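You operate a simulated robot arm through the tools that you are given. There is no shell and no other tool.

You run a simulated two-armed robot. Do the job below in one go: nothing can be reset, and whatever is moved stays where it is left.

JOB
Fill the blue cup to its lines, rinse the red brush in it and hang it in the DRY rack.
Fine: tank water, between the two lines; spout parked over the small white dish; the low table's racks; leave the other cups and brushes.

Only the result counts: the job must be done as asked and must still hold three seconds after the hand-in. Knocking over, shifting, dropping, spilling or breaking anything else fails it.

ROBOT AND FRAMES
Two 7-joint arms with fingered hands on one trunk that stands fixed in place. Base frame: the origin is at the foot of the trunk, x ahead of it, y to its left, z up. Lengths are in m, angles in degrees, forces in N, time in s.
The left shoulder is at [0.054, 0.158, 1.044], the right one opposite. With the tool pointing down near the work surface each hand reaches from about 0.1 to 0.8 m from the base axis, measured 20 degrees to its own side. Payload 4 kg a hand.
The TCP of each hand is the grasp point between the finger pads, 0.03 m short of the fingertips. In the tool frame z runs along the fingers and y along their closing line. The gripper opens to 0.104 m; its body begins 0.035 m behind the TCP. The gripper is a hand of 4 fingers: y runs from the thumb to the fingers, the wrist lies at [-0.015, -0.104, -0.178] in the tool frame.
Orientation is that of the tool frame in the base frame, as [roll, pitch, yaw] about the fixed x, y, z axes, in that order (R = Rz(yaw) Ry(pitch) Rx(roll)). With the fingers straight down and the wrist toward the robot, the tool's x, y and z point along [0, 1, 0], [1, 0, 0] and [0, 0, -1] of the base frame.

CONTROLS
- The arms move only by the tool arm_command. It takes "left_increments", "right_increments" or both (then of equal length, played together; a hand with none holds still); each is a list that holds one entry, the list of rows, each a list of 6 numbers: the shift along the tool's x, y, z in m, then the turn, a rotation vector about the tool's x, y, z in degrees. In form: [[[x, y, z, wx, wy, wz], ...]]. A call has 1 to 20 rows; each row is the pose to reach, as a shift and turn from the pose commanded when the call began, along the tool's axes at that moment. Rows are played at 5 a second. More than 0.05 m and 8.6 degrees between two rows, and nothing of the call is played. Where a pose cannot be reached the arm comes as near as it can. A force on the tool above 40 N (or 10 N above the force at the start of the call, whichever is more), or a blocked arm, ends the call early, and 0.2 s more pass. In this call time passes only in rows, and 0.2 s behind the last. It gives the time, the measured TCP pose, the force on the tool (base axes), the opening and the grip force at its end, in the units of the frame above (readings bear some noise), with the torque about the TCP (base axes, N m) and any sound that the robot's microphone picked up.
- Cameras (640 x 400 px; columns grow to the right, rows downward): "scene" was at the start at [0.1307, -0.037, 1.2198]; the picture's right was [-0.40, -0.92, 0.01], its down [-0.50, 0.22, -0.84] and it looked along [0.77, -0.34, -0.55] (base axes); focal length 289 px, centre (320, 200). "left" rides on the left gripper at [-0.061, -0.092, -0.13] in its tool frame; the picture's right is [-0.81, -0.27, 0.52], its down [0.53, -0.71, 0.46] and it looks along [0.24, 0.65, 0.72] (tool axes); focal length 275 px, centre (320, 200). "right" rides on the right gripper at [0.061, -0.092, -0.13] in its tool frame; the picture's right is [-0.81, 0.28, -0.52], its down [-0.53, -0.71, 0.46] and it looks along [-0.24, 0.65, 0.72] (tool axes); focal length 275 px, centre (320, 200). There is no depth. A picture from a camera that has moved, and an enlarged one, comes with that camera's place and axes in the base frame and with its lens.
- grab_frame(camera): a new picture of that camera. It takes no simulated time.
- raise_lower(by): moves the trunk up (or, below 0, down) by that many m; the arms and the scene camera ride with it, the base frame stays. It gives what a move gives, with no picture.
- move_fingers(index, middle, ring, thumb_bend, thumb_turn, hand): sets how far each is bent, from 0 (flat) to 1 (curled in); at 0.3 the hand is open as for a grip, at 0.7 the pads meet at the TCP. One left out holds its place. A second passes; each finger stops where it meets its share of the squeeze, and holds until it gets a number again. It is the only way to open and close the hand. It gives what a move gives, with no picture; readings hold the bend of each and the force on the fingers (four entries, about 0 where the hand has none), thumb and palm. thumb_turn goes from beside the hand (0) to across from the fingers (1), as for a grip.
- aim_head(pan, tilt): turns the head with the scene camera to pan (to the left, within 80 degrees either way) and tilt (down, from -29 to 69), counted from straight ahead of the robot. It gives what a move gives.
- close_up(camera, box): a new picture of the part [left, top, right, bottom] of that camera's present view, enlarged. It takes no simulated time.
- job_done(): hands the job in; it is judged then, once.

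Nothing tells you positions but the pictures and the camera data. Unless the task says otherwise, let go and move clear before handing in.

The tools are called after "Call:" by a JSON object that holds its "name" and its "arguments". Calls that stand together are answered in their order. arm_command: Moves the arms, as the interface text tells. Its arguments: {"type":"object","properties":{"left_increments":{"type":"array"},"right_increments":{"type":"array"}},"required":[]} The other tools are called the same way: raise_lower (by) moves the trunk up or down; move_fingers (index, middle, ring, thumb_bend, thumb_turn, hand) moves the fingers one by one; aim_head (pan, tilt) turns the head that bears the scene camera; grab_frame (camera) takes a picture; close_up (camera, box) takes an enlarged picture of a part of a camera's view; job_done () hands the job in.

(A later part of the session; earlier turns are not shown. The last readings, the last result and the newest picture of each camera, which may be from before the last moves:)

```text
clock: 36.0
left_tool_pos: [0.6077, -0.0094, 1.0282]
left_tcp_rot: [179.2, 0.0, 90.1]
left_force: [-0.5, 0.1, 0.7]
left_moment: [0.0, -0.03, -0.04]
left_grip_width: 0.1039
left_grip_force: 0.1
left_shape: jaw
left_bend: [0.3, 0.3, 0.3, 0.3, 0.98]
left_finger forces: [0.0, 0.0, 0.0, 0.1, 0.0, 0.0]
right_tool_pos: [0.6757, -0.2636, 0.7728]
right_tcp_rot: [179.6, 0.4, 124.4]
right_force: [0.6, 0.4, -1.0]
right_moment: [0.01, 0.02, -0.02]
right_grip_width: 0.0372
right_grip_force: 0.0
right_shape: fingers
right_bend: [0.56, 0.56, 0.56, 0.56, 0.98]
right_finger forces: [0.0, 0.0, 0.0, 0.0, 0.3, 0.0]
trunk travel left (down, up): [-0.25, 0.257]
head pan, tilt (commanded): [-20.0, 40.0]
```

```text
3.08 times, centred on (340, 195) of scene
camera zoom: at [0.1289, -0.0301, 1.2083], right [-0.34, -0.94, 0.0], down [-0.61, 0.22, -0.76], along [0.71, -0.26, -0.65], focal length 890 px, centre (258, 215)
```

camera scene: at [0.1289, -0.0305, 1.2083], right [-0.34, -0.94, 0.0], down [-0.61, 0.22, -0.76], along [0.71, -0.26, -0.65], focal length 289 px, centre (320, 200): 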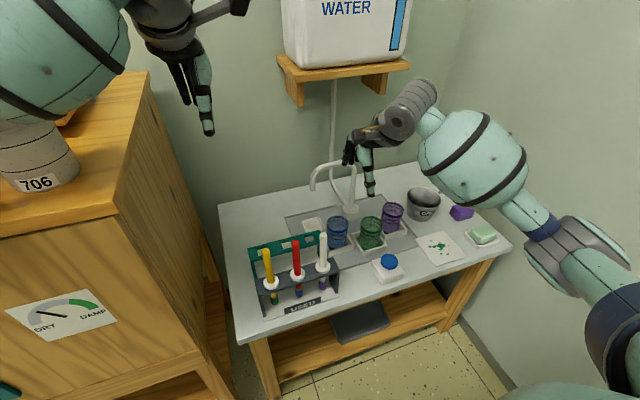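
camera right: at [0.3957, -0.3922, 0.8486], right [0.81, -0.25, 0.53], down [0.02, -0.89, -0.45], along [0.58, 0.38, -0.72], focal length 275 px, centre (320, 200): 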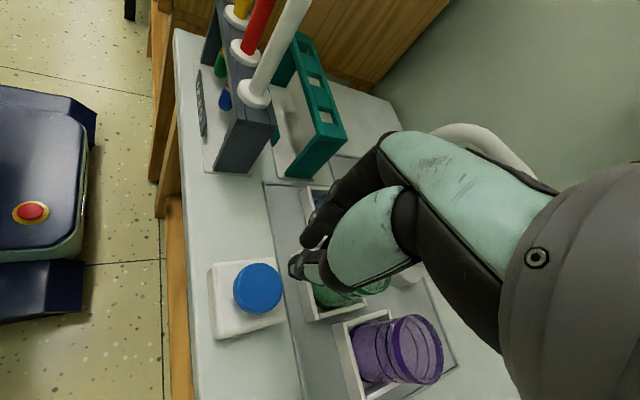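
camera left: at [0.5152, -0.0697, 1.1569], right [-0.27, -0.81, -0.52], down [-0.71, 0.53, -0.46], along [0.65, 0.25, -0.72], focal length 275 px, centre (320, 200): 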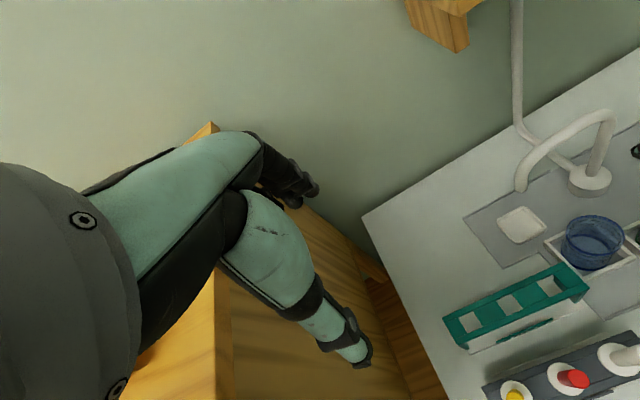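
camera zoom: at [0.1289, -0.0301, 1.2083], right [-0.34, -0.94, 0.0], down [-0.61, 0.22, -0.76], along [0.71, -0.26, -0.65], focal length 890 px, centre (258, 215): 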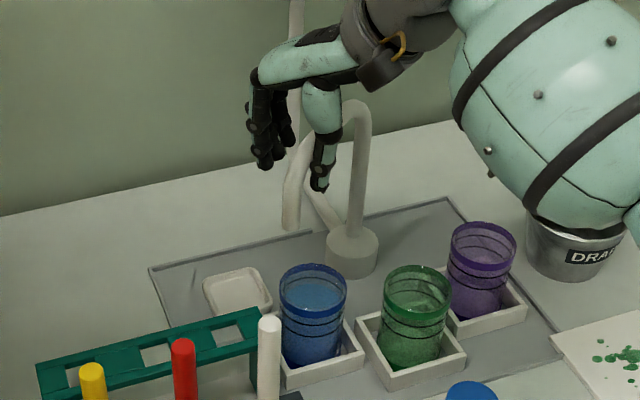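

The thumb is pushing the spout back, and its tip is now at about 129°. I'll continue the reverse arc towards the dish.

Call:
{"name": "arm_command", "arguments": {"right_increments": [[[-0.0007, 0.0071, 0, 0, 0, 4], [-0.0019, 0.0141, 0, 0, 0, 8], [-0.0035, 0.021, 0, 0, 0, 12], [-0.0056, 0.0278, 0, 0, 0, 16], [-0.0083, 0.0344, 0, 0, 0, 20], [-0.0113, 0.0408, 0, 0, 0, 24], [-0.0148, 0.047, 0, 0, 0, 28]]]}}

Call:
{"name": "close_up", "arguments": {"camera": "left", "box": [460, 80, 640, 290]}}

Call:
{"name": "close_up", "arguments": {"camera": "right", "box": [180, 120, 380, 320]}}

Call:
{"name": "close_up", "arguments": {"camera": "scene", "box": [270, 130, 410, 260]}}

```text
clock: 37.6
left_tool_pos: [0.6089, -0.009, 1.028]
left_tcp_rot: [179.3, 0.0, 90.1]
left_force: [1.1, 0.5, 0.8]
left_moment: [0.02, -0.03, 0.03]
left_grip_width: 0.1041
left_grip_force: 0.1
left_shape: jaw
left_bend: [0.3, 0.3, 0.3, 0.3, 0.98]
left_finger forces: [0.0, 0.1, 0.0, 0.0, 0.0, 0.0]
right_tool_pos: [0.7211, -0.2488, 0.7721]
right_tcp_rot: [179.5, 0.1, 96.4]
right_force: [-1.1, -0.3, 0.4]
right_moment: [0.02, -0.01, 0.01]
right_grip_width: 0.0371
right_grip_force: 0.2
right_shape: fingers
right_bend: [0.56, 0.56, 0.56, 0.56, 0.98]
right_finger forces: [0.0, 0.1, 0.1, 0.1, 0.1, 0.0]
trunk travel left (down, up): [-0.25, 0.257]
head pan, tilt (commanded): [-20.0, 40.0]
```

```text
1.90 times, centred on (550, 185) of left
camera zoom: at [0.5152, -0.0692, 1.1569], right [-0.27, -0.81, -0.52], down [-0.71, 0.53, -0.46], along [0.65, 0.25, -0.72], focal length 524 px, centre (-118, 229)
```

zoom: 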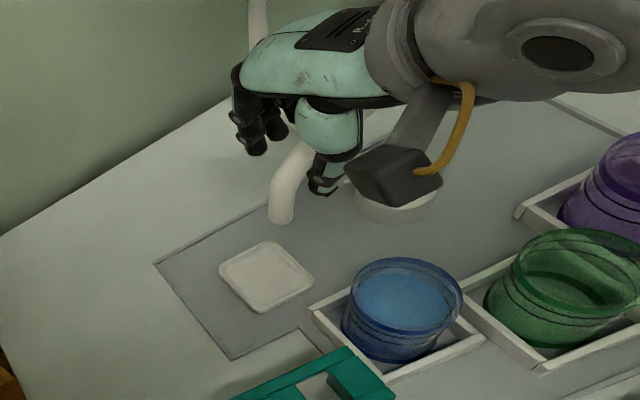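

```text
2.00 times, centred on (280, 220) of right
camera zoom: at [0.6232, -0.1973, 0.901], right [0.36, -0.77, 0.52], down [-0.65, -0.61, -0.46], along [0.67, -0.17, -0.72], focal length 551 px, centre (400, 160)
```

zoom: 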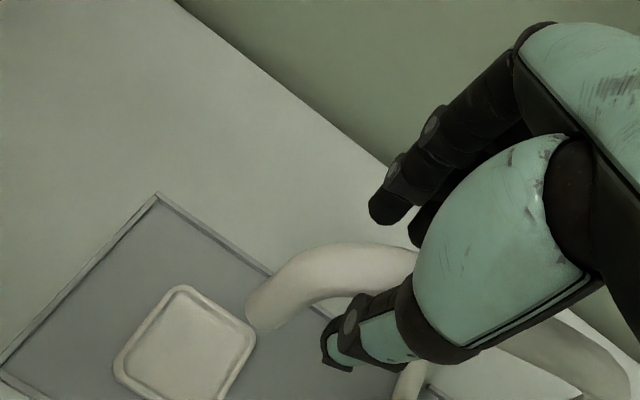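

```text
3.08 times, centred on (340, 195) of scene
camera zoom: at [0.129, -0.03, 1.2083], right [-0.34, -0.94, 0.0], down [-0.61, 0.22, -0.76], along [0.71, -0.26, -0.65], focal length 890 px, centre (258, 215)
```

zoom: 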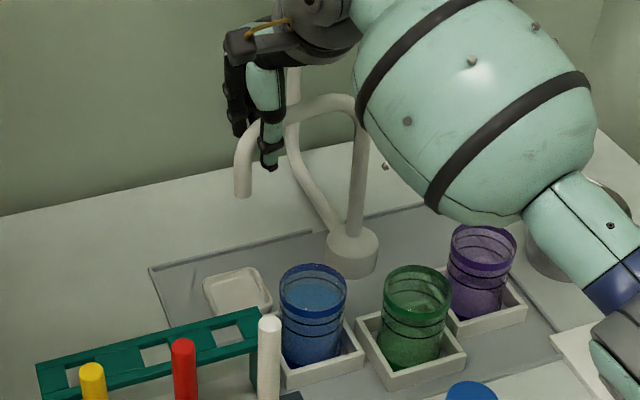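

The tip is at about 100° and needs about 5° more to be centred over the dish as at the start. I'll finish with a small arc.

Call:
{"name": "arm_command", "arguments": {"right_increments": [[[-0.0003, 0.0043, 0, 0, 0, 2.4], [-0.0007, 0.0084, 0, 0, 0, 4.7]]]}}

Call:
{"name": "close_up", "arguments": {"camera": "left", "box": [460, 80, 640, 290]}}

Call:
{"name": "close_up", "arguments": {"camera": "right", "box": [180, 120, 380, 320]}}

```text
clock: 38.2
left_tool_pos: [0.6088, -0.0093, 1.0271]
left_tcp_rot: [179.3, 0.0, 90.1]
left_force: [-0.1, 0.8, 0.0]
left_moment: [-0.01, 0.03, 0.0]
left_grip_width: 0.1039
left_grip_force: 0.0
left_shape: jaw
left_bend: [0.3, 0.3, 0.3, 0.3, 0.98]
left_finger forces: [0.0, 0.1, 0.0, 0.0, 0.0, 0.0]
right_tool_pos: [0.7307, -0.2483, 0.7727]
right_tcp_rot: [179.5, 0.2, 91.7]
right_force: [-0.4, -0.3, 0.8]
right_moment: [0.02, -0.01, -0.03]
right_grip_width: 0.0369
right_grip_force: 0.2
right_shape: fingers
right_bend: [0.56, 0.56, 0.56, 0.56, 0.98]
right_finger forces: [0.0, 0.1, 0.0, 0.0, 0.0, 0.1]
trunk travel left (down, up): [-0.25, 0.257]
head pan, tilt (commanded): [-20.0, 40.0]
```

```text
1.90 times, centred on (550, 185) of left
camera zoom: at [0.5152, -0.0693, 1.1569], right [-0.27, -0.81, -0.52], down [-0.71, 0.53, -0.46], along [0.65, 0.25, -0.72], focal length 524 px, centre (-118, 229)
```

zoom: 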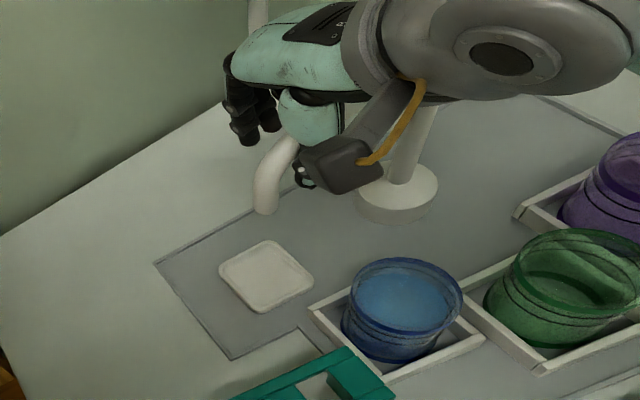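

```text
2.00 times, centred on (280, 220) of right
camera zoom: at [0.6368, -0.1895, 0.9018], right [0.29, -0.8, 0.52], down [-0.69, -0.55, -0.46], along [0.66, -0.23, -0.72], focal length 551 px, centre (400, 160)
```

zoom: 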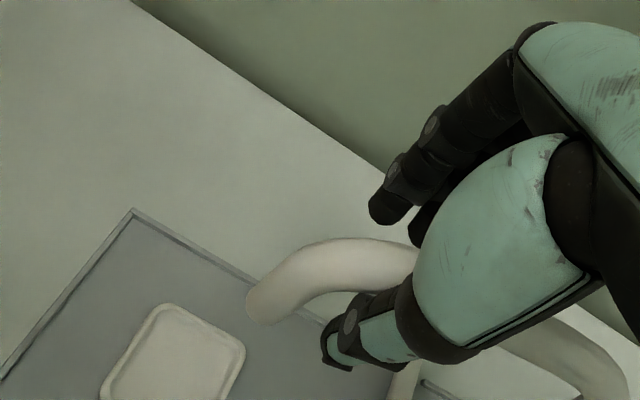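

The spout tip is at the same pixel as at the start, over the dish. I'll ease the thumb off, lift straight up and move back from the spout.

Call:
{"name": "arm_command", "arguments": {"right_increments": [[[0, -0.005, 0, 0, 0, 0], [0, -0.01, 0, 0, 0, 0], [0, -0.01, -0.02, 0, 0, 0], [0, -0.01, -0.045, 0, 0, 0], [0, -0.01, -0.07, 0, 0, 0], [0, -0.03, -0.08, 0, 0, 0], [0, -0.06, -0.085, 0, 0, 0], [0, -0.09, -0.085, 0, 0, 0], [0, -0.12, -0.085, 0, 0, 0]]]}}

Call:
{"name": "close_up", "arguments": {"camera": "left", "box": [460, 80, 640, 290]}}

Call:
{"name": "close_up", "arguments": {"camera": "scene", "box": [230, 140, 430, 320]}}

Call:
{"name": "grab_frame", "arguments": {"camera": "right"}}

```text
clock: 40.2
left_tool_pos: [0.6075, -0.0091, 1.0276]
left_tcp_rot: [179.3, -0.1, 90.1]
left_force: [-0.4, 0.1, -0.7]
left_moment: [-0.03, 0.01, 0.02]
left_grip_width: 0.104
left_grip_force: 0.0
left_shape: jaw
left_bend: [0.3, 0.3, 0.3, 0.3, 0.98]
left_finger forces: [0.0, 0.0, 0.1, 0.0, 0.1, 0.0]
right_tool_pos: [0.608, -0.2547, 0.855]
right_tcp_rot: [179.4, 0.0, 91.7]
right_force: [0.3, 0.7, 0.1]
right_moment: [-0.04, 0.02, -0.01]
right_grip_width: 0.0369
right_grip_force: 0.2
right_shape: fingers
right_bend: [0.56, 0.56, 0.56, 0.56, 0.98]
right_finger forces: [0.1, 0.0, 0.0, 0.0, 0.0, 0.0]
trunk travel left (down, up): [-0.25, 0.257]
head pan, tilt (commanded): [-20.0, 40.0]
```

```text
1.90 times, centred on (550, 185) of left
camera zoom: at [0.5145, -0.0695, 1.1572], right [-0.27, -0.81, -0.52], down [-0.71, 0.53, -0.46], along [0.65, 0.25, -0.72], focal length 524 px, centre (-118, 229)
```

zoom: 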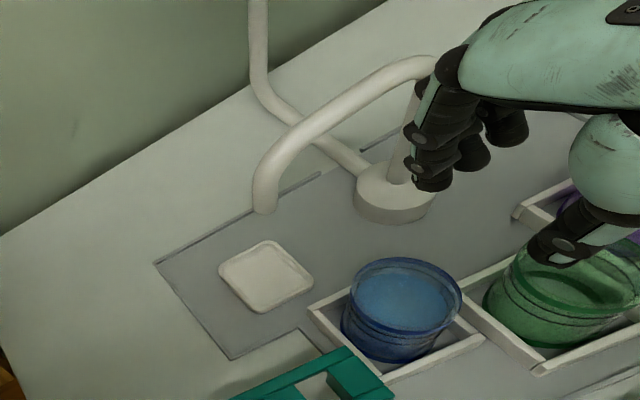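

```text
2.22 times, centred on (330, 230) of scene
camera zoom: at [0.1282, -0.0304, 1.2084], right [-0.34, -0.94, 0.0], down [-0.61, 0.22, -0.76], along [0.71, -0.26, -0.65], focal length 643 px, centre (298, 133)
```

zoom: 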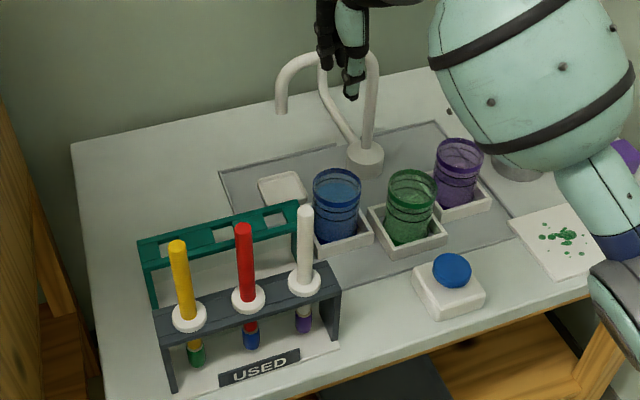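

```text
taken
camera right: at [0.5127, -0.196, 0.9847], right [0.29, -0.8, 0.52], down [-0.69, -0.56, -0.46], along [0.66, -0.23, -0.72], focal length 275 px, centre (320, 200)
```

right: 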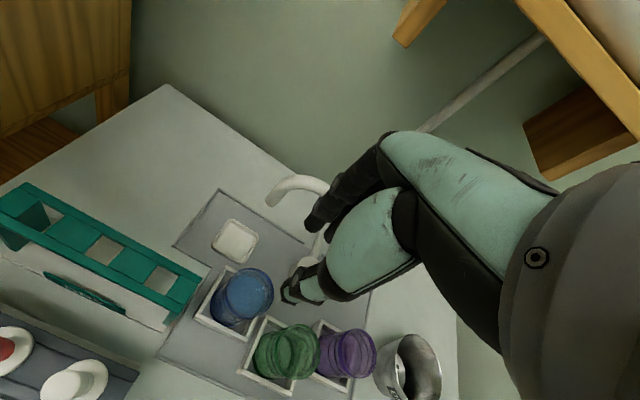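

The spout is parked over the dish and the cup is undisturbed. Before grasping the red brush I need the spacing of the right hand's fingers, so I'll enlarge the hand.

Call:
{"name": "close_up", "arguments": {"camera": "left", "box": [560, 60, 640, 200]}}

Call:
{"name": "close_up", "arguments": {"camera": "scene", "box": [310, 110, 370, 190]}}

Call:
{"name": "close_up", "arguments": {"camera": "right", "box": [0, 160, 200, 400]}}

Call:
{"name": "close_up", "arguments": {"camera": "scene", "box": [240, 200, 350, 320]}}

Call:
{"name": "close_up", "arguments": {"camera": "left", "box": [420, 250, 640, 400]}}

```text
2.86 times, centred on (600, 130) of left
camera zoom: at [0.5145, -0.0695, 1.1572], right [-0.27, -0.81, -0.52], down [-0.71, 0.53, -0.46], along [0.65, 0.25, -0.72], focal length 786 px, centre (-480, 400)
```

zoom: 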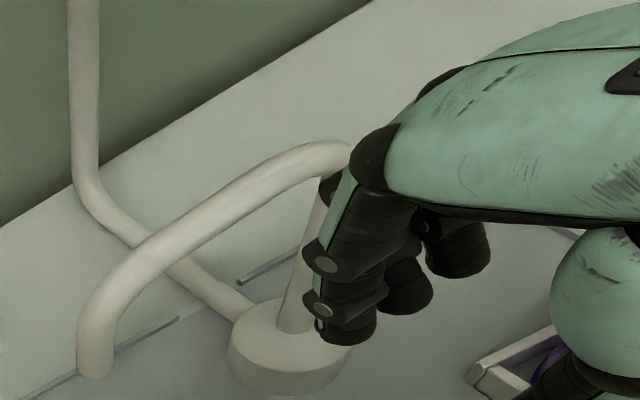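

```text
5.00 times, centred on (340, 150) of scene
camera zoom: at [0.1282, -0.0304, 1.2084], right [-0.34, -0.94, 0.0], down [-0.61, 0.22, -0.76], along [0.71, -0.26, -0.65], focal length 1446 px, centre (220, 450)
```

zoom: 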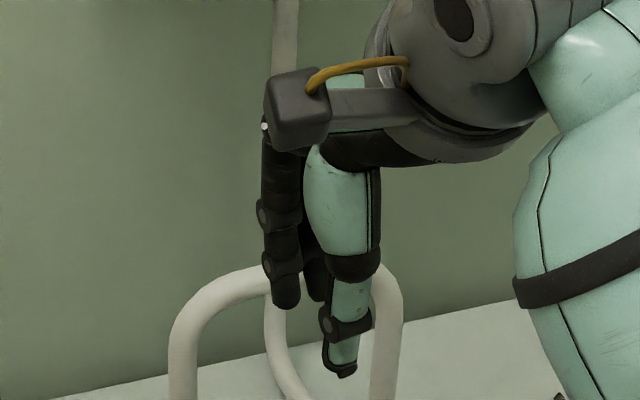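

```text
1.67 times, centred on (100, 280) of right
camera zoom: at [0.5127, -0.196, 0.9847], right [0.29, -0.8, 0.52], down [-0.69, -0.56, -0.46], along [0.66, -0.23, -0.72], focal length 459 px, centre (687, 67)
```

zoom: 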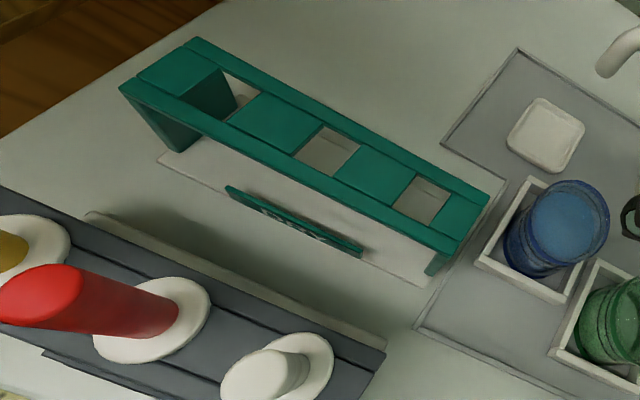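

```text
3.33 times, centred on (295, 260) of scene
camera zoom: at [0.1282, -0.0304, 1.2084], right [-0.34, -0.94, 0.0], down [-0.61, 0.22, -0.76], along [0.71, -0.26, -0.65], focal length 964 px, centre (403, 0)
```

zoom: 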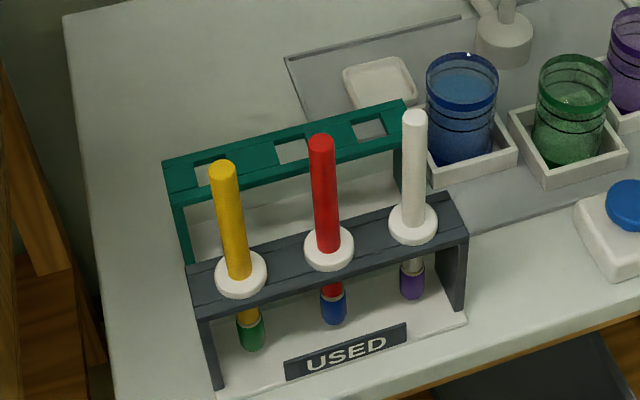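

```text
2.67 times, centred on (530, 325) of left
camera zoom: at [0.5145, -0.0695, 1.1572], right [-0.27, -0.81, -0.52], down [-0.71, 0.53, -0.46], along [0.65, 0.25, -0.72], focal length 734 px, centre (-240, -133)
```

zoom: 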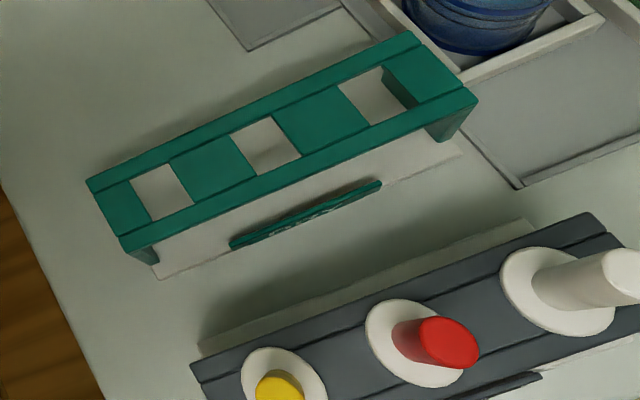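

The fingers are about 2.3 cm apart, with the ring finger on the white brush's side, so I'll leave the ring finger open while grasping. The red brush stands at about (0.500, -0.1145) with its top at about z 0.765. I'll open the hand and move above it, well clear of the brush tops.

Call:
{"name": "move_fingers", "arguments": {"hand": "right", "index": 0.3, "middle": 0.3, "ring": 0.3, "thumb_bend": 0.3}}

Call:
{"name": "arm_command", "arguments": {"right_increments": [[[0.0, -0.02, -0.01, 0, 0, 0], [0.025, -0.045, -0.01, 0, 0, 0.5], [0.055, -0.07, -0.01, 0, 0, 1], [0.085, -0.09, -0.01, 0, 0, 1.5], [0.115, -0.1038, -0.01, 0, 0, 1.7], [0.1431, -0.1038, -0.01, 0, 0, 1.7]]]}}

Call:
{"name": "grab_frame", "arguments": {"camera": "right"}}

Call:
{"name": "grab_frame", "arguments": {"camera": "left"}}

Call:
{"name": "close_up", "arguments": {"camera": "scene", "box": [220, 120, 380, 320]}}

```text
clock: 41.2
left_tool_pos: [0.6091, -0.0087, 1.0277]
left_tcp_rot: [179.3, 0.0, 90.0]
left_force: [-0.3, -0.5, -0.7]
left_moment: [0.04, -0.01, -0.02]
left_grip_width: 0.1038
left_grip_force: 0.0
left_shape: jaw
left_bend: [0.3, 0.3, 0.3, 0.3, 0.98]
left_finger forces: [0.1, 0.1, 0.0, 0.0, 0.0, 0.1]
right_tool_pos: [0.6081, -0.2545, 0.8561]
right_tcp_rot: [179.4, 0.2, 91.7]
right_force: [-0.3, -0.6, -0.5]
right_moment: [-0.02, 0.0, 0.01]
right_grip_width: 0.1028
right_grip_force: 0.2
right_shape: fingers
right_bend: [0.3, 0.3, 0.3, 0.3, 0.98]
right_finger forces: [0.0, 0.1, 0.0, 0.0, 0.1, 0.1]
trunk travel left (down, up): [-0.25, 0.257]
head pan, tilt (commanded): [-20.0, 40.0]
```

```text
clock: 42.6
left_tool_pos: [0.6087, -0.008, 1.0282]
left_tcp_rot: [179.2, 0.0, 90.1]
left_force: [0.3, 0.1, 0.5]
left_moment: [-0.02, -0.03, -0.01]
left_grip_width: 0.1039
left_grip_force: 0.0
left_shape: jaw
left_bend: [0.3, 0.3, 0.3, 0.3, 0.98]
left_finger forces: [0.1, 0.1, 0.1, 0.0, 0.0, 0.1]
right_tool_pos: [0.5011, -0.1125, 0.8655]
right_tcp_rot: [179.5, 0.2, 90.1]
right_force: [0.0, 0.2, -0.1]
right_moment: [-0.02, 0.03, -0.01]
right_grip_width: 0.1027
right_grip_force: 0.1
right_shape: fingers
right_bend: [0.3, 0.3, 0.3, 0.3, 0.98]
right_finger forces: [0.1, 0.0, 0.1, 0.1, 0.0, 0.1]
trunk travel left (down, up): [-0.25, 0.257]
head pan, tilt (commanded): [-20.0, 40.0]
```

```text
taken
camera right: at [0.4091, -0.0501, 0.9953], right [0.27, -0.81, 0.52], down [-0.71, -0.53, -0.46], along [0.65, -0.25, -0.72], focal length 275 px, centre (320, 200)
```

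right: 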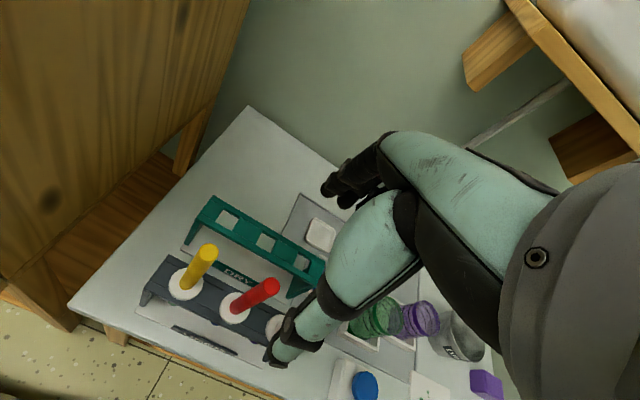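

```text
taken
camera left: at [0.5154, -0.0686, 1.1569], right [-0.27, -0.81, -0.52], down [-0.71, 0.53, -0.46], along [0.65, 0.24, -0.72], focal length 275 px, centre (320, 200)
```

left: 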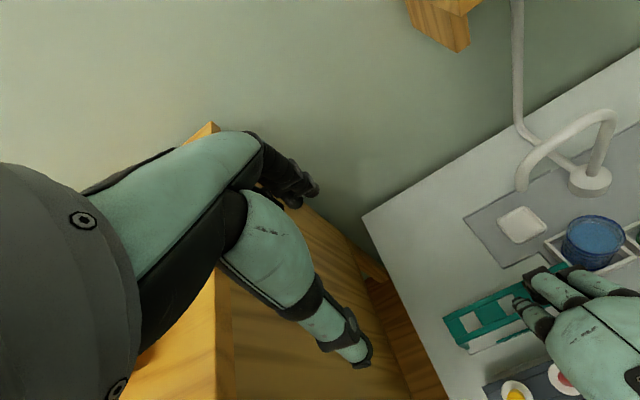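

```text
2.00 times, centred on (300, 220) of scene
camera zoom: at [0.129, -0.0294, 1.2084], right [-0.34, -0.94, 0.01], down [-0.61, 0.22, -0.76], along [0.71, -0.26, -0.65], focal length 578 px, centre (360, 160)
```

zoom: 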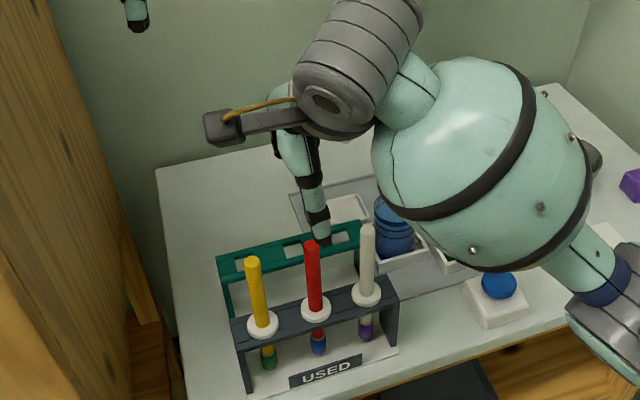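

The red brush top shows where I predicted in the right camera, so alignment is good to about 2 mm. I'll raise the left hand a little for clearance and lower the right hand until its fingertips are level with the brush top.

Call:
{"name": "arm_command", "arguments": {"left_increments": [[[0, 0, -0.02, 0, 0, 0], [0, 0, -0.04, 0, 0, 0], [0, 0, -0.05, 0, 0, 0], [0, 0, -0.05, 0, 0, 0]]], "right_increments": [[[-0.001, -0.001, 0.02, 0, 0, 0], [-0.002, -0.001, 0.04, 0, 0, 0], [-0.002, -0.001, 0.06, 0, 0, 0], [-0.002, -0.001, 0.075, 0, 0, 0]]]}}

Call:
{"name": "close_up", "arguments": {"camera": "right", "box": [160, 180, 400, 380]}}

Call:
{"name": "close_up", "arguments": {"camera": "scene", "box": [240, 150, 350, 300]}}

Call:
{"name": "grab_frame", "arguments": {"camera": "left"}}

```text
clock: 43.6
left_tool_pos: [0.6067, -0.0078, 1.0791]
left_tcp_rot: [179.3, 0.1, 90.0]
left_force: [1.1, -1.1, 0.2]
left_moment: [-0.01, -0.01, -0.01]
left_grip_width: 0.104
left_grip_force: 0.1
left_shape: jaw
left_bend: [0.3, 0.3, 0.3, 0.3, 0.98]
left_finger forces: [0.0, 0.0, 0.0, 0.0, 0.0, 0.0]
right_tool_pos: [0.4988, -0.1162, 0.7878]
right_tcp_rot: [179.5, 0.1, 89.9]
right_force: [0.0, -0.9, 0.2]
right_moment: [0.0, 0.03, -0.01]
right_grip_width: 0.103
right_grip_force: 0.1
right_shape: fingers
right_bend: [0.3, 0.3, 0.3, 0.3, 0.98]
right_finger forces: [0.0, 0.1, 0.1, 0.0, 0.0, 0.0]
trunk travel left (down, up): [-0.25, 0.257]
head pan, tilt (commanded): [-20.0, 40.0]
```

```text
2.00 times, centred on (280, 280) of right
camera zoom: at [0.4074, -0.0547, 0.9171], right [0.27, -0.81, 0.52], down [-0.71, -0.53, -0.46], along [0.65, -0.24, -0.72], focal length 551 px, centre (400, 40)
```

zoom: 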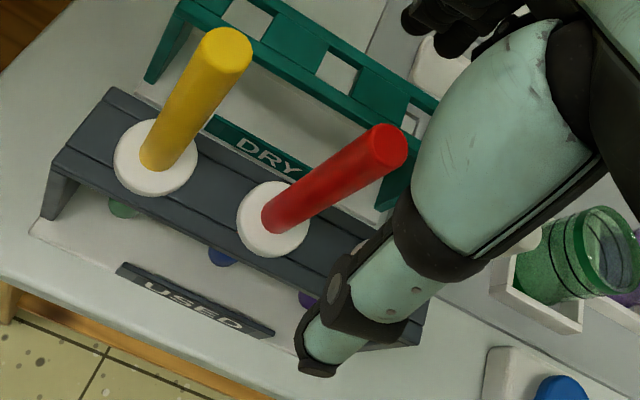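

```text
2.67 times, centred on (295, 225) of scene
camera zoom: at [0.1288, -0.0302, 1.2083], right [-0.34, -0.94, 0.0], down [-0.61, 0.22, -0.76], along [0.71, -0.26, -0.65], focal length 771 px, centre (387, 133)
```

zoom: 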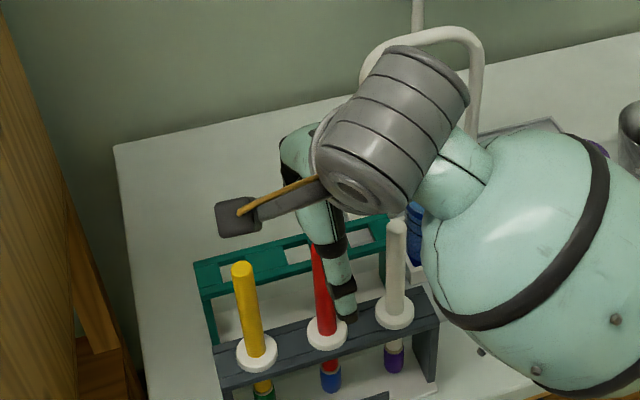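

```text
taken
camera left: at [0.5138, -0.0687, 1.2075], right [-0.27, -0.81, -0.52], down [-0.71, 0.53, -0.46], along [0.65, 0.25, -0.72], focal length 275 px, centre (320, 200)
```

left: 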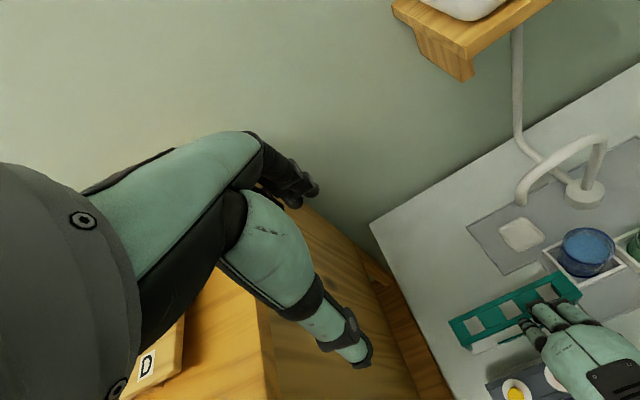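

The brush top is centred under the palm at about z 0.77. I'll lower to z 0.745 and close index, middle and thumb on the handle, with the ring finger left open.

Call:
{"name": "arm_command", "arguments": {"right_increments": [[[0, 0.0005, 0.015, 0, 0, 0], [0.001, 0.0005, 0.03, 0, 0, 0], [0.001, 0.0005, 0.042, 0, 0, 0]]]}}

Call:
{"name": "close_up", "arguments": {"camera": "right", "box": [160, 180, 400, 380]}}

Call:
{"name": "close_up", "arguments": {"camera": "scene", "box": [240, 170, 350, 320]}}

Call:
{"name": "close_up", "arguments": {"camera": "left", "box": [440, 240, 640, 400]}}

```text
clock: 44.4
left_tool_pos: [0.6064, -0.0094, 1.0804]
left_tcp_rot: [179.4, -0.1, 90.1]
left_force: [0.6, -0.3, -0.5]
left_moment: [0.02, 0.0, 0.02]
left_grip_width: 0.104
left_grip_force: 0.0
left_shape: jaw
left_bend: [0.3, 0.3, 0.3, 0.3, 0.98]
left_finger forces: [0.0, 0.0, 0.1, 0.0, 0.1, 0.0]
right_tool_pos: [0.5009, -0.1146, 0.7472]
right_tcp_rot: [179.4, 0.0, 90.1]
right_force: [0.5, 0.4, -0.4]
right_moment: [0.03, -0.04, 0.04]
right_grip_width: 0.1027
right_grip_force: 0.1
right_shape: fingers
right_bend: [0.3, 0.3, 0.3, 0.3, 0.98]
right_finger forces: [0.1, 0.1, 0.0, 0.2, 0.0, 0.0]
trunk travel left (down, up): [-0.25, 0.257]
head pan, tilt (commanded): [-20.0, 40.0]
```

```text
2.00 times, centred on (280, 280) of right
camera zoom: at [0.4093, -0.0532, 0.877], right [0.27, -0.81, 0.52], down [-0.71, -0.53, -0.46], along [0.65, -0.24, -0.72], focal length 551 px, centre (400, 40)
```

zoom: 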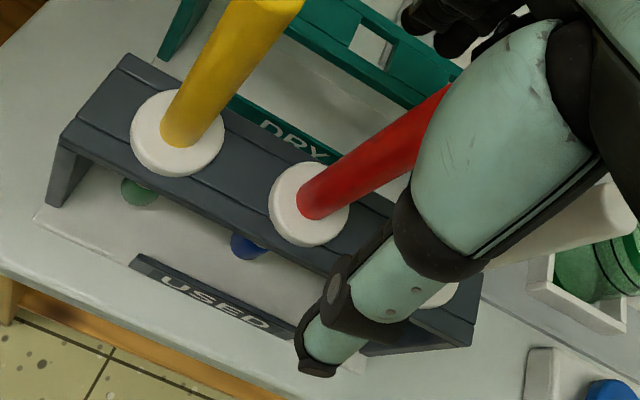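

```text
2.67 times, centred on (295, 245) of scene
camera zoom: at [0.1287, -0.0302, 1.2084], right [-0.34, -0.94, 0.0], down [-0.61, 0.22, -0.76], along [0.71, -0.26, -0.65], focal length 771 px, centre (387, 80)
```

zoom: 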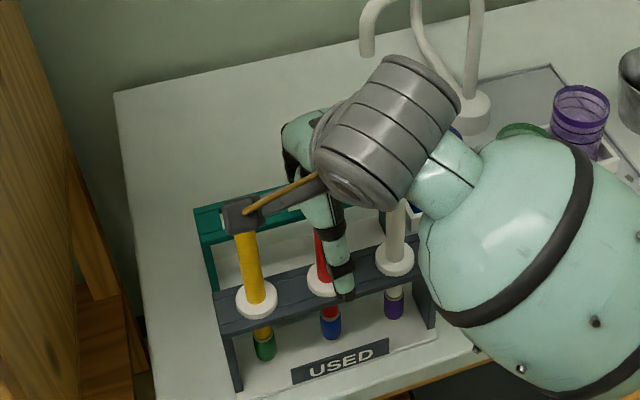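

```text
2.50 times, centred on (540, 320) of left
camera zoom: at [0.5137, -0.0689, 1.2073], right [-0.27, -0.81, -0.52], down [-0.71, 0.53, -0.46], along [0.65, 0.25, -0.72], focal length 688 px, centre (-230, -100)
```

zoom: 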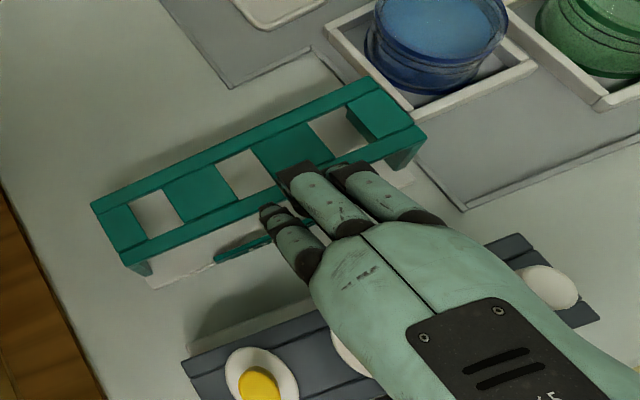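

The hand is around the handle and touches nothing. I'll close thumb, index and middle now.

Call:
{"name": "move_fingers", "arguments": {"hand": "right", "index": 0.7, "middle": 0.7, "thumb_bend": 0.7}}

Call:
{"name": "close_up", "arguments": {"camera": "right", "box": [160, 180, 400, 380]}}

Call:
{"name": "close_up", "arguments": {"camera": "scene", "box": [240, 170, 350, 320]}}

Call:
{"name": "close_up", "arguments": {"camera": "left", "box": [440, 240, 640, 400]}}

```text
clock: 45.4
left_tool_pos: [0.6066, -0.0084, 1.0784]
left_tcp_rot: [179.4, 0.0, 90.1]
left_force: [0.3, 0.1, -0.7]
left_moment: [-0.01, -0.01, 0.01]
left_grip_width: 0.1039
left_grip_force: 0.1
left_shape: jaw
left_bend: [0.3, 0.3, 0.3, 0.3, 0.98]
left_finger forces: [0.0, 0.0, 0.0, 0.0, 0.1, 0.1]
right_tool_pos: [0.5016, -0.1146, 0.749]
right_tcp_rot: [179.4, 0.1, 90.0]
right_force: [-0.3, -0.4, -0.3]
right_moment: [-0.01, -0.03, 0.0]
right_grip_width: 0.0084
right_grip_force: 3.0
right_shape: fingers
right_bend: [0.67, 0.69, 0.3, 0.67, 0.97]
right_finger forces: [1.5, 1.1, 0.0, 0.0, 2.7, 0.0]
trunk travel left (down, up): [-0.25, 0.257]
head pan, tilt (commanded): [-20.0, 40.0]
```

```text
2.00 times, centred on (280, 280) of right
camera zoom: at [0.4093, -0.0531, 0.877], right [0.27, -0.81, 0.52], down [-0.71, -0.53, -0.46], along [0.65, -0.24, -0.72], focal length 551 px, centre (400, 40)
```

zoom: 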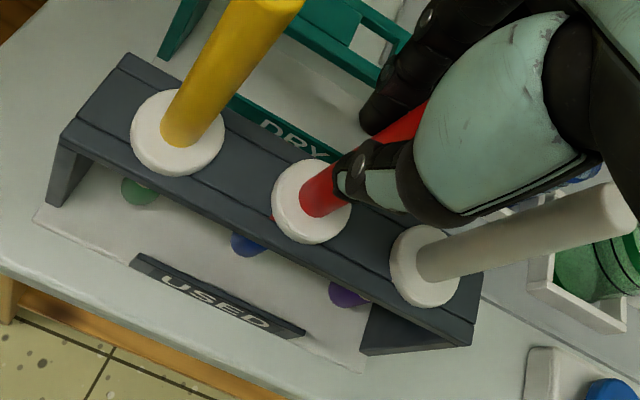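

```text
2.67 times, centred on (295, 245) of scene
camera zoom: at [0.1287, -0.0302, 1.2084], right [-0.34, -0.94, 0.0], down [-0.61, 0.22, -0.76], along [0.71, -0.26, -0.65], focal length 771 px, centre (387, 80)
```

zoom: 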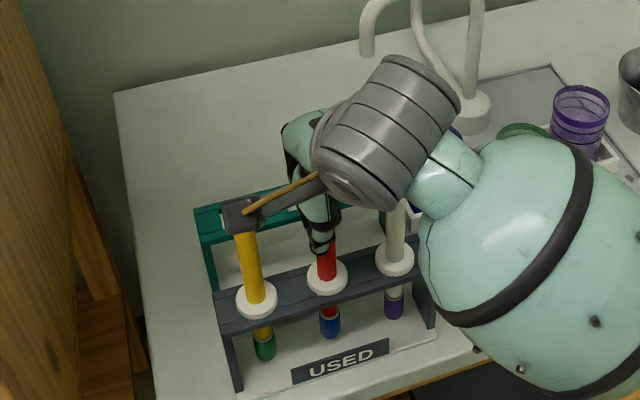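

```text
2.50 times, centred on (540, 320) of left
camera zoom: at [0.5137, -0.0688, 1.2073], right [-0.27, -0.81, -0.52], down [-0.71, 0.53, -0.46], along [0.65, 0.25, -0.72], focal length 688 px, centre (-230, -100)
```

zoom: 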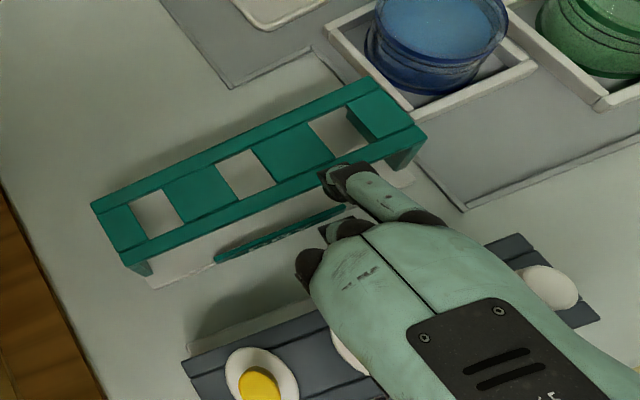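

The handle is gripped at three points with about 3 N. I'll tighten slightly before lifting.

Call:
{"name": "move_fingers", "arguments": {"hand": "right", "index": 0.8, "middle": 0.8, "thumb_bend": 0.8}}

Call:
{"name": "close_up", "arguments": {"camera": "right", "box": [160, 180, 400, 380]}}

```text
clock: 46.4
left_tool_pos: [0.6076, -0.0089, 1.0786]
left_tcp_rot: [179.3, 0.0, 90.1]
left_force: [-0.3, 0.2, 1.2]
left_moment: [0.0, -0.03, 0.03]
left_grip_width: 0.1039
left_grip_force: 0.0
left_shape: jaw
left_bend: [0.3, 0.3, 0.3, 0.3, 0.98]
left_finger forces: [0.1, 0.1, 0.0, 0.0, 0.0, 0.0]
right_tool_pos: [0.502, -0.1136, 0.7486]
right_tcp_rot: [179.3, 0.1, 90.0]
right_force: [1.0, 0.1, -0.8]
right_moment: [0.05, -0.11, -0.03]
right_grip_width: 0.0002
right_grip_force: 16.5
right_shape: fingers
right_bend: [0.75, 0.79, 0.3, 0.75, 0.92]
right_finger forces: [9.8, 9.4, 0.0, 0.0, 15.0, 0.0]
trunk travel left (down, up): [-0.25, 0.257]
head pan, tilt (commanded): [-20.0, 40.0]
```

```text
2.00 times, centred on (280, 280) of right
camera zoom: at [0.4094, -0.0531, 0.877], right [0.27, -0.81, 0.52], down [-0.71, -0.53, -0.46], along [0.65, -0.24, -0.72], focal length 551 px, centre (400, 40)
```

zoom: 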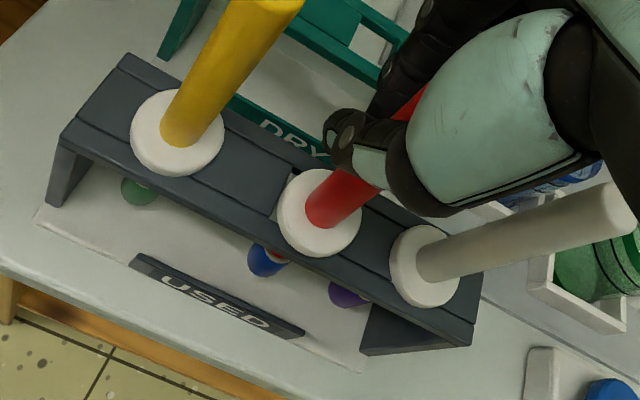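

Tightening shifted the brush a little in its slot. I'll check its tilt from the other cameras before going on.

Call:
{"name": "close_up", "arguments": {"camera": "scene", "box": [250, 210, 340, 320]}}

Call:
{"name": "close_up", "arguments": {"camera": "left", "box": [440, 240, 640, 400]}}

Call:
{"name": "grab_frame", "arguments": {"camera": "right"}}

```text
3.64 times, centred on (295, 265) of scene
camera zoom: at [0.1289, -0.0302, 1.2083], right [-0.34, -0.94, 0.0], down [-0.61, 0.22, -0.76], along [0.71, -0.26, -0.65], focal length 1052 px, centre (411, -36)
```

zoom: 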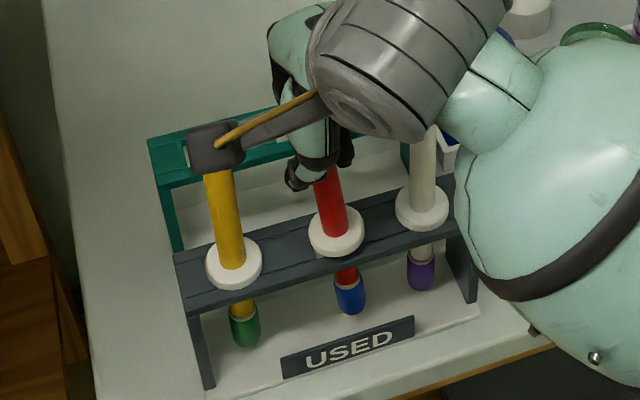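

```text
2.50 times, centred on (540, 320) of left
camera zoom: at [0.5138, -0.0688, 1.2073], right [-0.27, -0.81, -0.52], down [-0.71, 0.53, -0.46], along [0.65, 0.25, -0.72], focal length 688 px, centre (-230, -100)
```

zoom: 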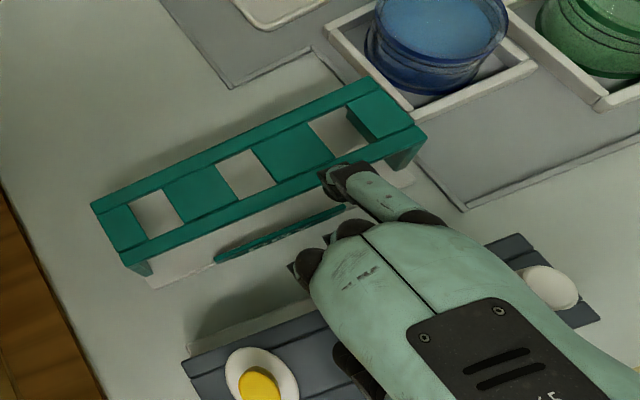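

```text
taken
camera right: at [0.4094, -0.0531, 0.877], right [0.27, -0.81, 0.52], down [-0.71, -0.53, -0.46], along [0.65, -0.24, -0.72], focal length 275 px, centre (320, 200)
```

right: 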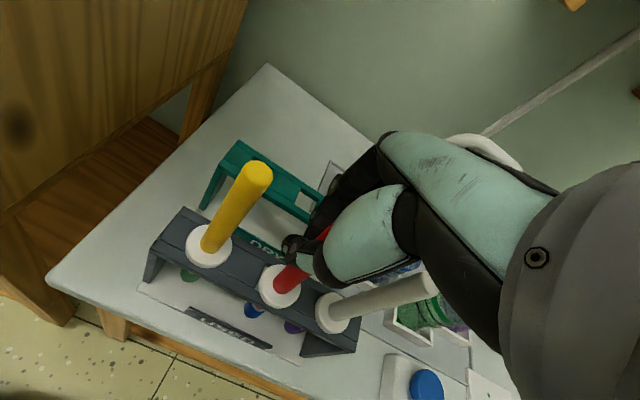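

The tight squeeze tilted the brush about 4°. I'll ease back to the gentler grip, which held it upright.

Call:
{"name": "move_fingers", "arguments": {"hand": "right", "index": 0.64, "middle": 0.64, "thumb_bend": 0.64}}

Call:
{"name": "close_up", "arguments": {"camera": "scene", "box": [250, 210, 340, 320]}}

Call:
{"name": "close_up", "arguments": {"camera": "right", "box": [160, 180, 400, 380]}}

```text
clock: 47.4
left_tool_pos: [0.6065, -0.0089, 1.0785]
left_tcp_rot: [179.3, 0.0, 89.9]
left_force: [0.4, 0.4, -0.5]
left_moment: [-0.01, 0.01, 0.0]
left_grip_width: 0.1039
left_grip_force: 0.1
left_shape: jaw
left_bend: [0.3, 0.3, 0.3, 0.3, 0.98]
left_finger forces: [0.0, 0.0, 0.1, 0.0, 0.1, 0.1]
right_tool_pos: [0.5024, -0.115, 0.7462]
right_tcp_rot: [179.4, 0.0, 90.1]
right_force: [-0.2, -0.4, -0.3]
right_moment: [0.01, 0.01, -0.01]
right_grip_width: 0.0156
right_grip_force: 0.1
right_shape: fingers
right_bend: [0.64, 0.64, 0.3, 0.64, 0.97]
right_finger forces: [0.0, 0.0, 0.0, 0.0, 0.0, 0.0]
trunk travel left (down, up): [-0.25, 0.257]
head pan, tilt (commanded): [-20.0, 40.0]
```

```text
3.64 times, centred on (295, 265) of scene
camera zoom: at [0.1287, -0.0302, 1.2084], right [-0.34, -0.94, 0.0], down [-0.61, 0.22, -0.76], along [0.71, -0.26, -0.65], focal length 1052 px, centre (411, -36)
```

zoom: 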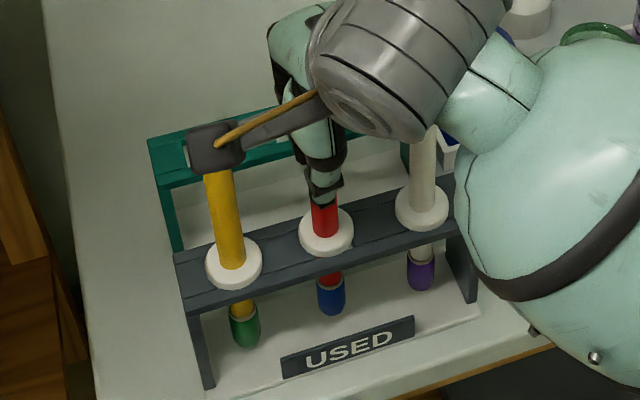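

```text
2.00 times, centred on (280, 280) of right
camera zoom: at [0.4093, -0.0531, 0.877], right [0.27, -0.81, 0.52], down [-0.71, -0.53, -0.46], along [0.65, -0.24, -0.72], focal length 551 px, centre (400, 40)
```

zoom: 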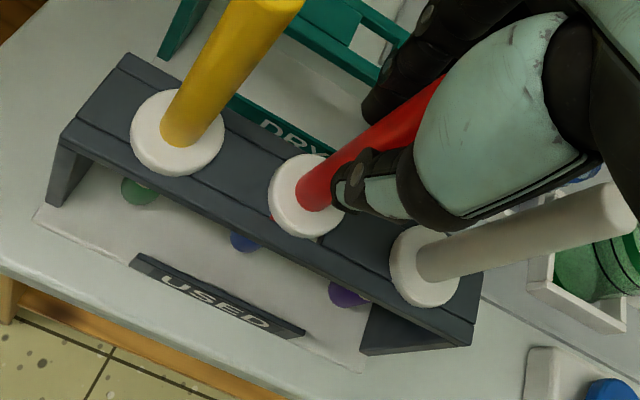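

The brush stands upright again. I'll close gently to 0.71 and check.

Call:
{"name": "move_fingers", "arguments": {"hand": "right", "index": 0.71, "middle": 0.71, "thumb_bend": 0.71}}

Call:
{"name": "close_up", "arguments": {"camera": "scene", "box": [250, 210, 340, 320]}}

Call:
{"name": "close_up", "arguments": {"camera": "right", "box": [160, 180, 400, 380]}}

```text
clock: 48.4
left_tool_pos: [0.607, -0.0088, 1.0792]
left_tcp_rot: [179.4, -0.1, 90.0]
left_force: [0.6, -0.3, -0.5]
left_moment: [0.03, 0.02, -0.03]
left_grip_width: 0.1039
left_grip_force: 0.1
left_shape: jaw
left_bend: [0.3, 0.3, 0.3, 0.3, 0.98]
left_finger forces: [0.0, 0.1, 0.0, 0.0, 0.2, 0.1]
right_tool_pos: [0.5019, -0.1152, 0.7482]
right_tcp_rot: [179.3, 0.2, 90.0]
right_force: [0.0, 0.1, 0.5]
right_moment: [-0.01, 0.01, 0.0]
right_grip_width: 0.0096
right_grip_force: 4.8
right_shape: fingers
right_bend: [0.66, 0.71, 0.3, 0.67, 0.97]
right_finger forces: [3.8, 0.8, 0.1, 0.1, 4.5, 0.0]
trunk travel left (down, up): [-0.25, 0.257]
head pan, tilt (commanded): [-20.0, 40.0]
```

```text
3.64 times, centred on (295, 265) of scene
camera zoom: at [0.1287, -0.0302, 1.2084], right [-0.34, -0.94, 0.0], down [-0.61, 0.22, -0.76], along [0.71, -0.26, -0.65], focal length 1052 px, centre (411, -36)
```

zoom: 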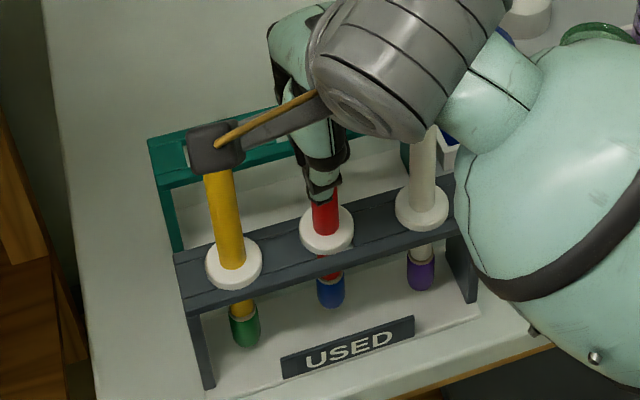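

```text
2.00 times, centred on (280, 280) of right
camera zoom: at [0.4093, -0.0531, 0.877], right [0.27, -0.81, 0.52], down [-0.71, -0.53, -0.46], along [0.65, -0.24, -0.72], focal length 551 px, centre (400, 40)
```

zoom: 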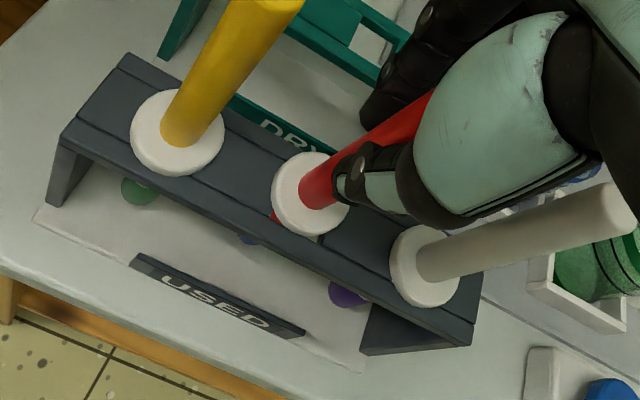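

The grip is about 5 N and the brush is nearly upright. I'll lift 3 cm straight up and check that it comes along without slipping.

Call:
{"name": "arm_command", "arguments": {"right_increments": [[[0, 0, -0.01, 0, 0, 0], [0, 0, -0.02, 0, 0, 0], [0, 0, -0.03, 0, 0, 0]]]}}

Call:
{"name": "close_up", "arguments": {"camera": "scene", "box": [250, 210, 340, 320]}}

Call:
{"name": "close_up", "arguments": {"camera": "right", "box": [160, 180, 400, 380]}}

```text
clock: 49.2
left_tool_pos: [0.6059, -0.0096, 1.0797]
left_tcp_rot: [179.2, 0.0, 90.1]
left_force: [0.7, 0.4, 1.0]
left_moment: [0.02, 0.02, 0.02]
left_grip_width: 0.1039
left_grip_force: 0.0
left_shape: jaw
left_bend: [0.3, 0.3, 0.3, 0.3, 0.98]
left_finger forces: [0.0, 0.0, 0.1, 0.1, 0.0, 0.1]
right_tool_pos: [0.5017, -0.1147, 0.7787]
right_tcp_rot: [179.4, 0.1, 90.1]
right_force: [-0.6, 0.3, -0.2]
right_moment: [0.01, 0.01, 0.0]
right_grip_width: 0.0097
right_grip_force: 3.8
right_shape: fingers
right_bend: [0.66, 0.71, 0.3, 0.67, 0.97]
right_finger forces: [3.8, 0.8, 0.1, 0.1, 4.6, 0.0]
trunk travel left (down, up): [-0.25, 0.257]
head pan, tilt (commanded): [-20.0, 40.0]
```

```text
3.64 times, centred on (295, 265) of scene
camera zoom: at [0.1287, -0.0301, 1.2084], right [-0.34, -0.94, 0.0], down [-0.61, 0.22, -0.76], along [0.71, -0.26, -0.65], focal length 1052 px, centre (411, -36)
```

zoom: 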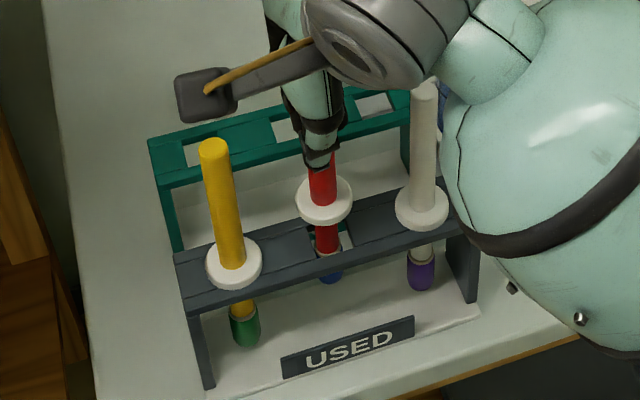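

```text
2.00 times, centred on (280, 280) of right
camera zoom: at [0.4087, -0.0528, 0.9074], right [0.27, -0.81, 0.52], down [-0.71, -0.53, -0.46], along [0.65, -0.24, -0.72], focal length 551 px, centre (400, 40)
```

zoom: 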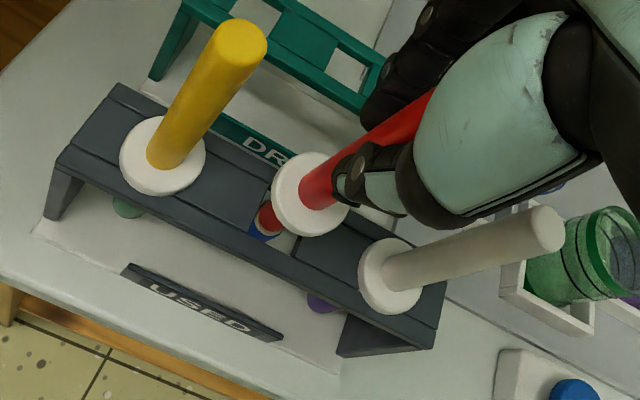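

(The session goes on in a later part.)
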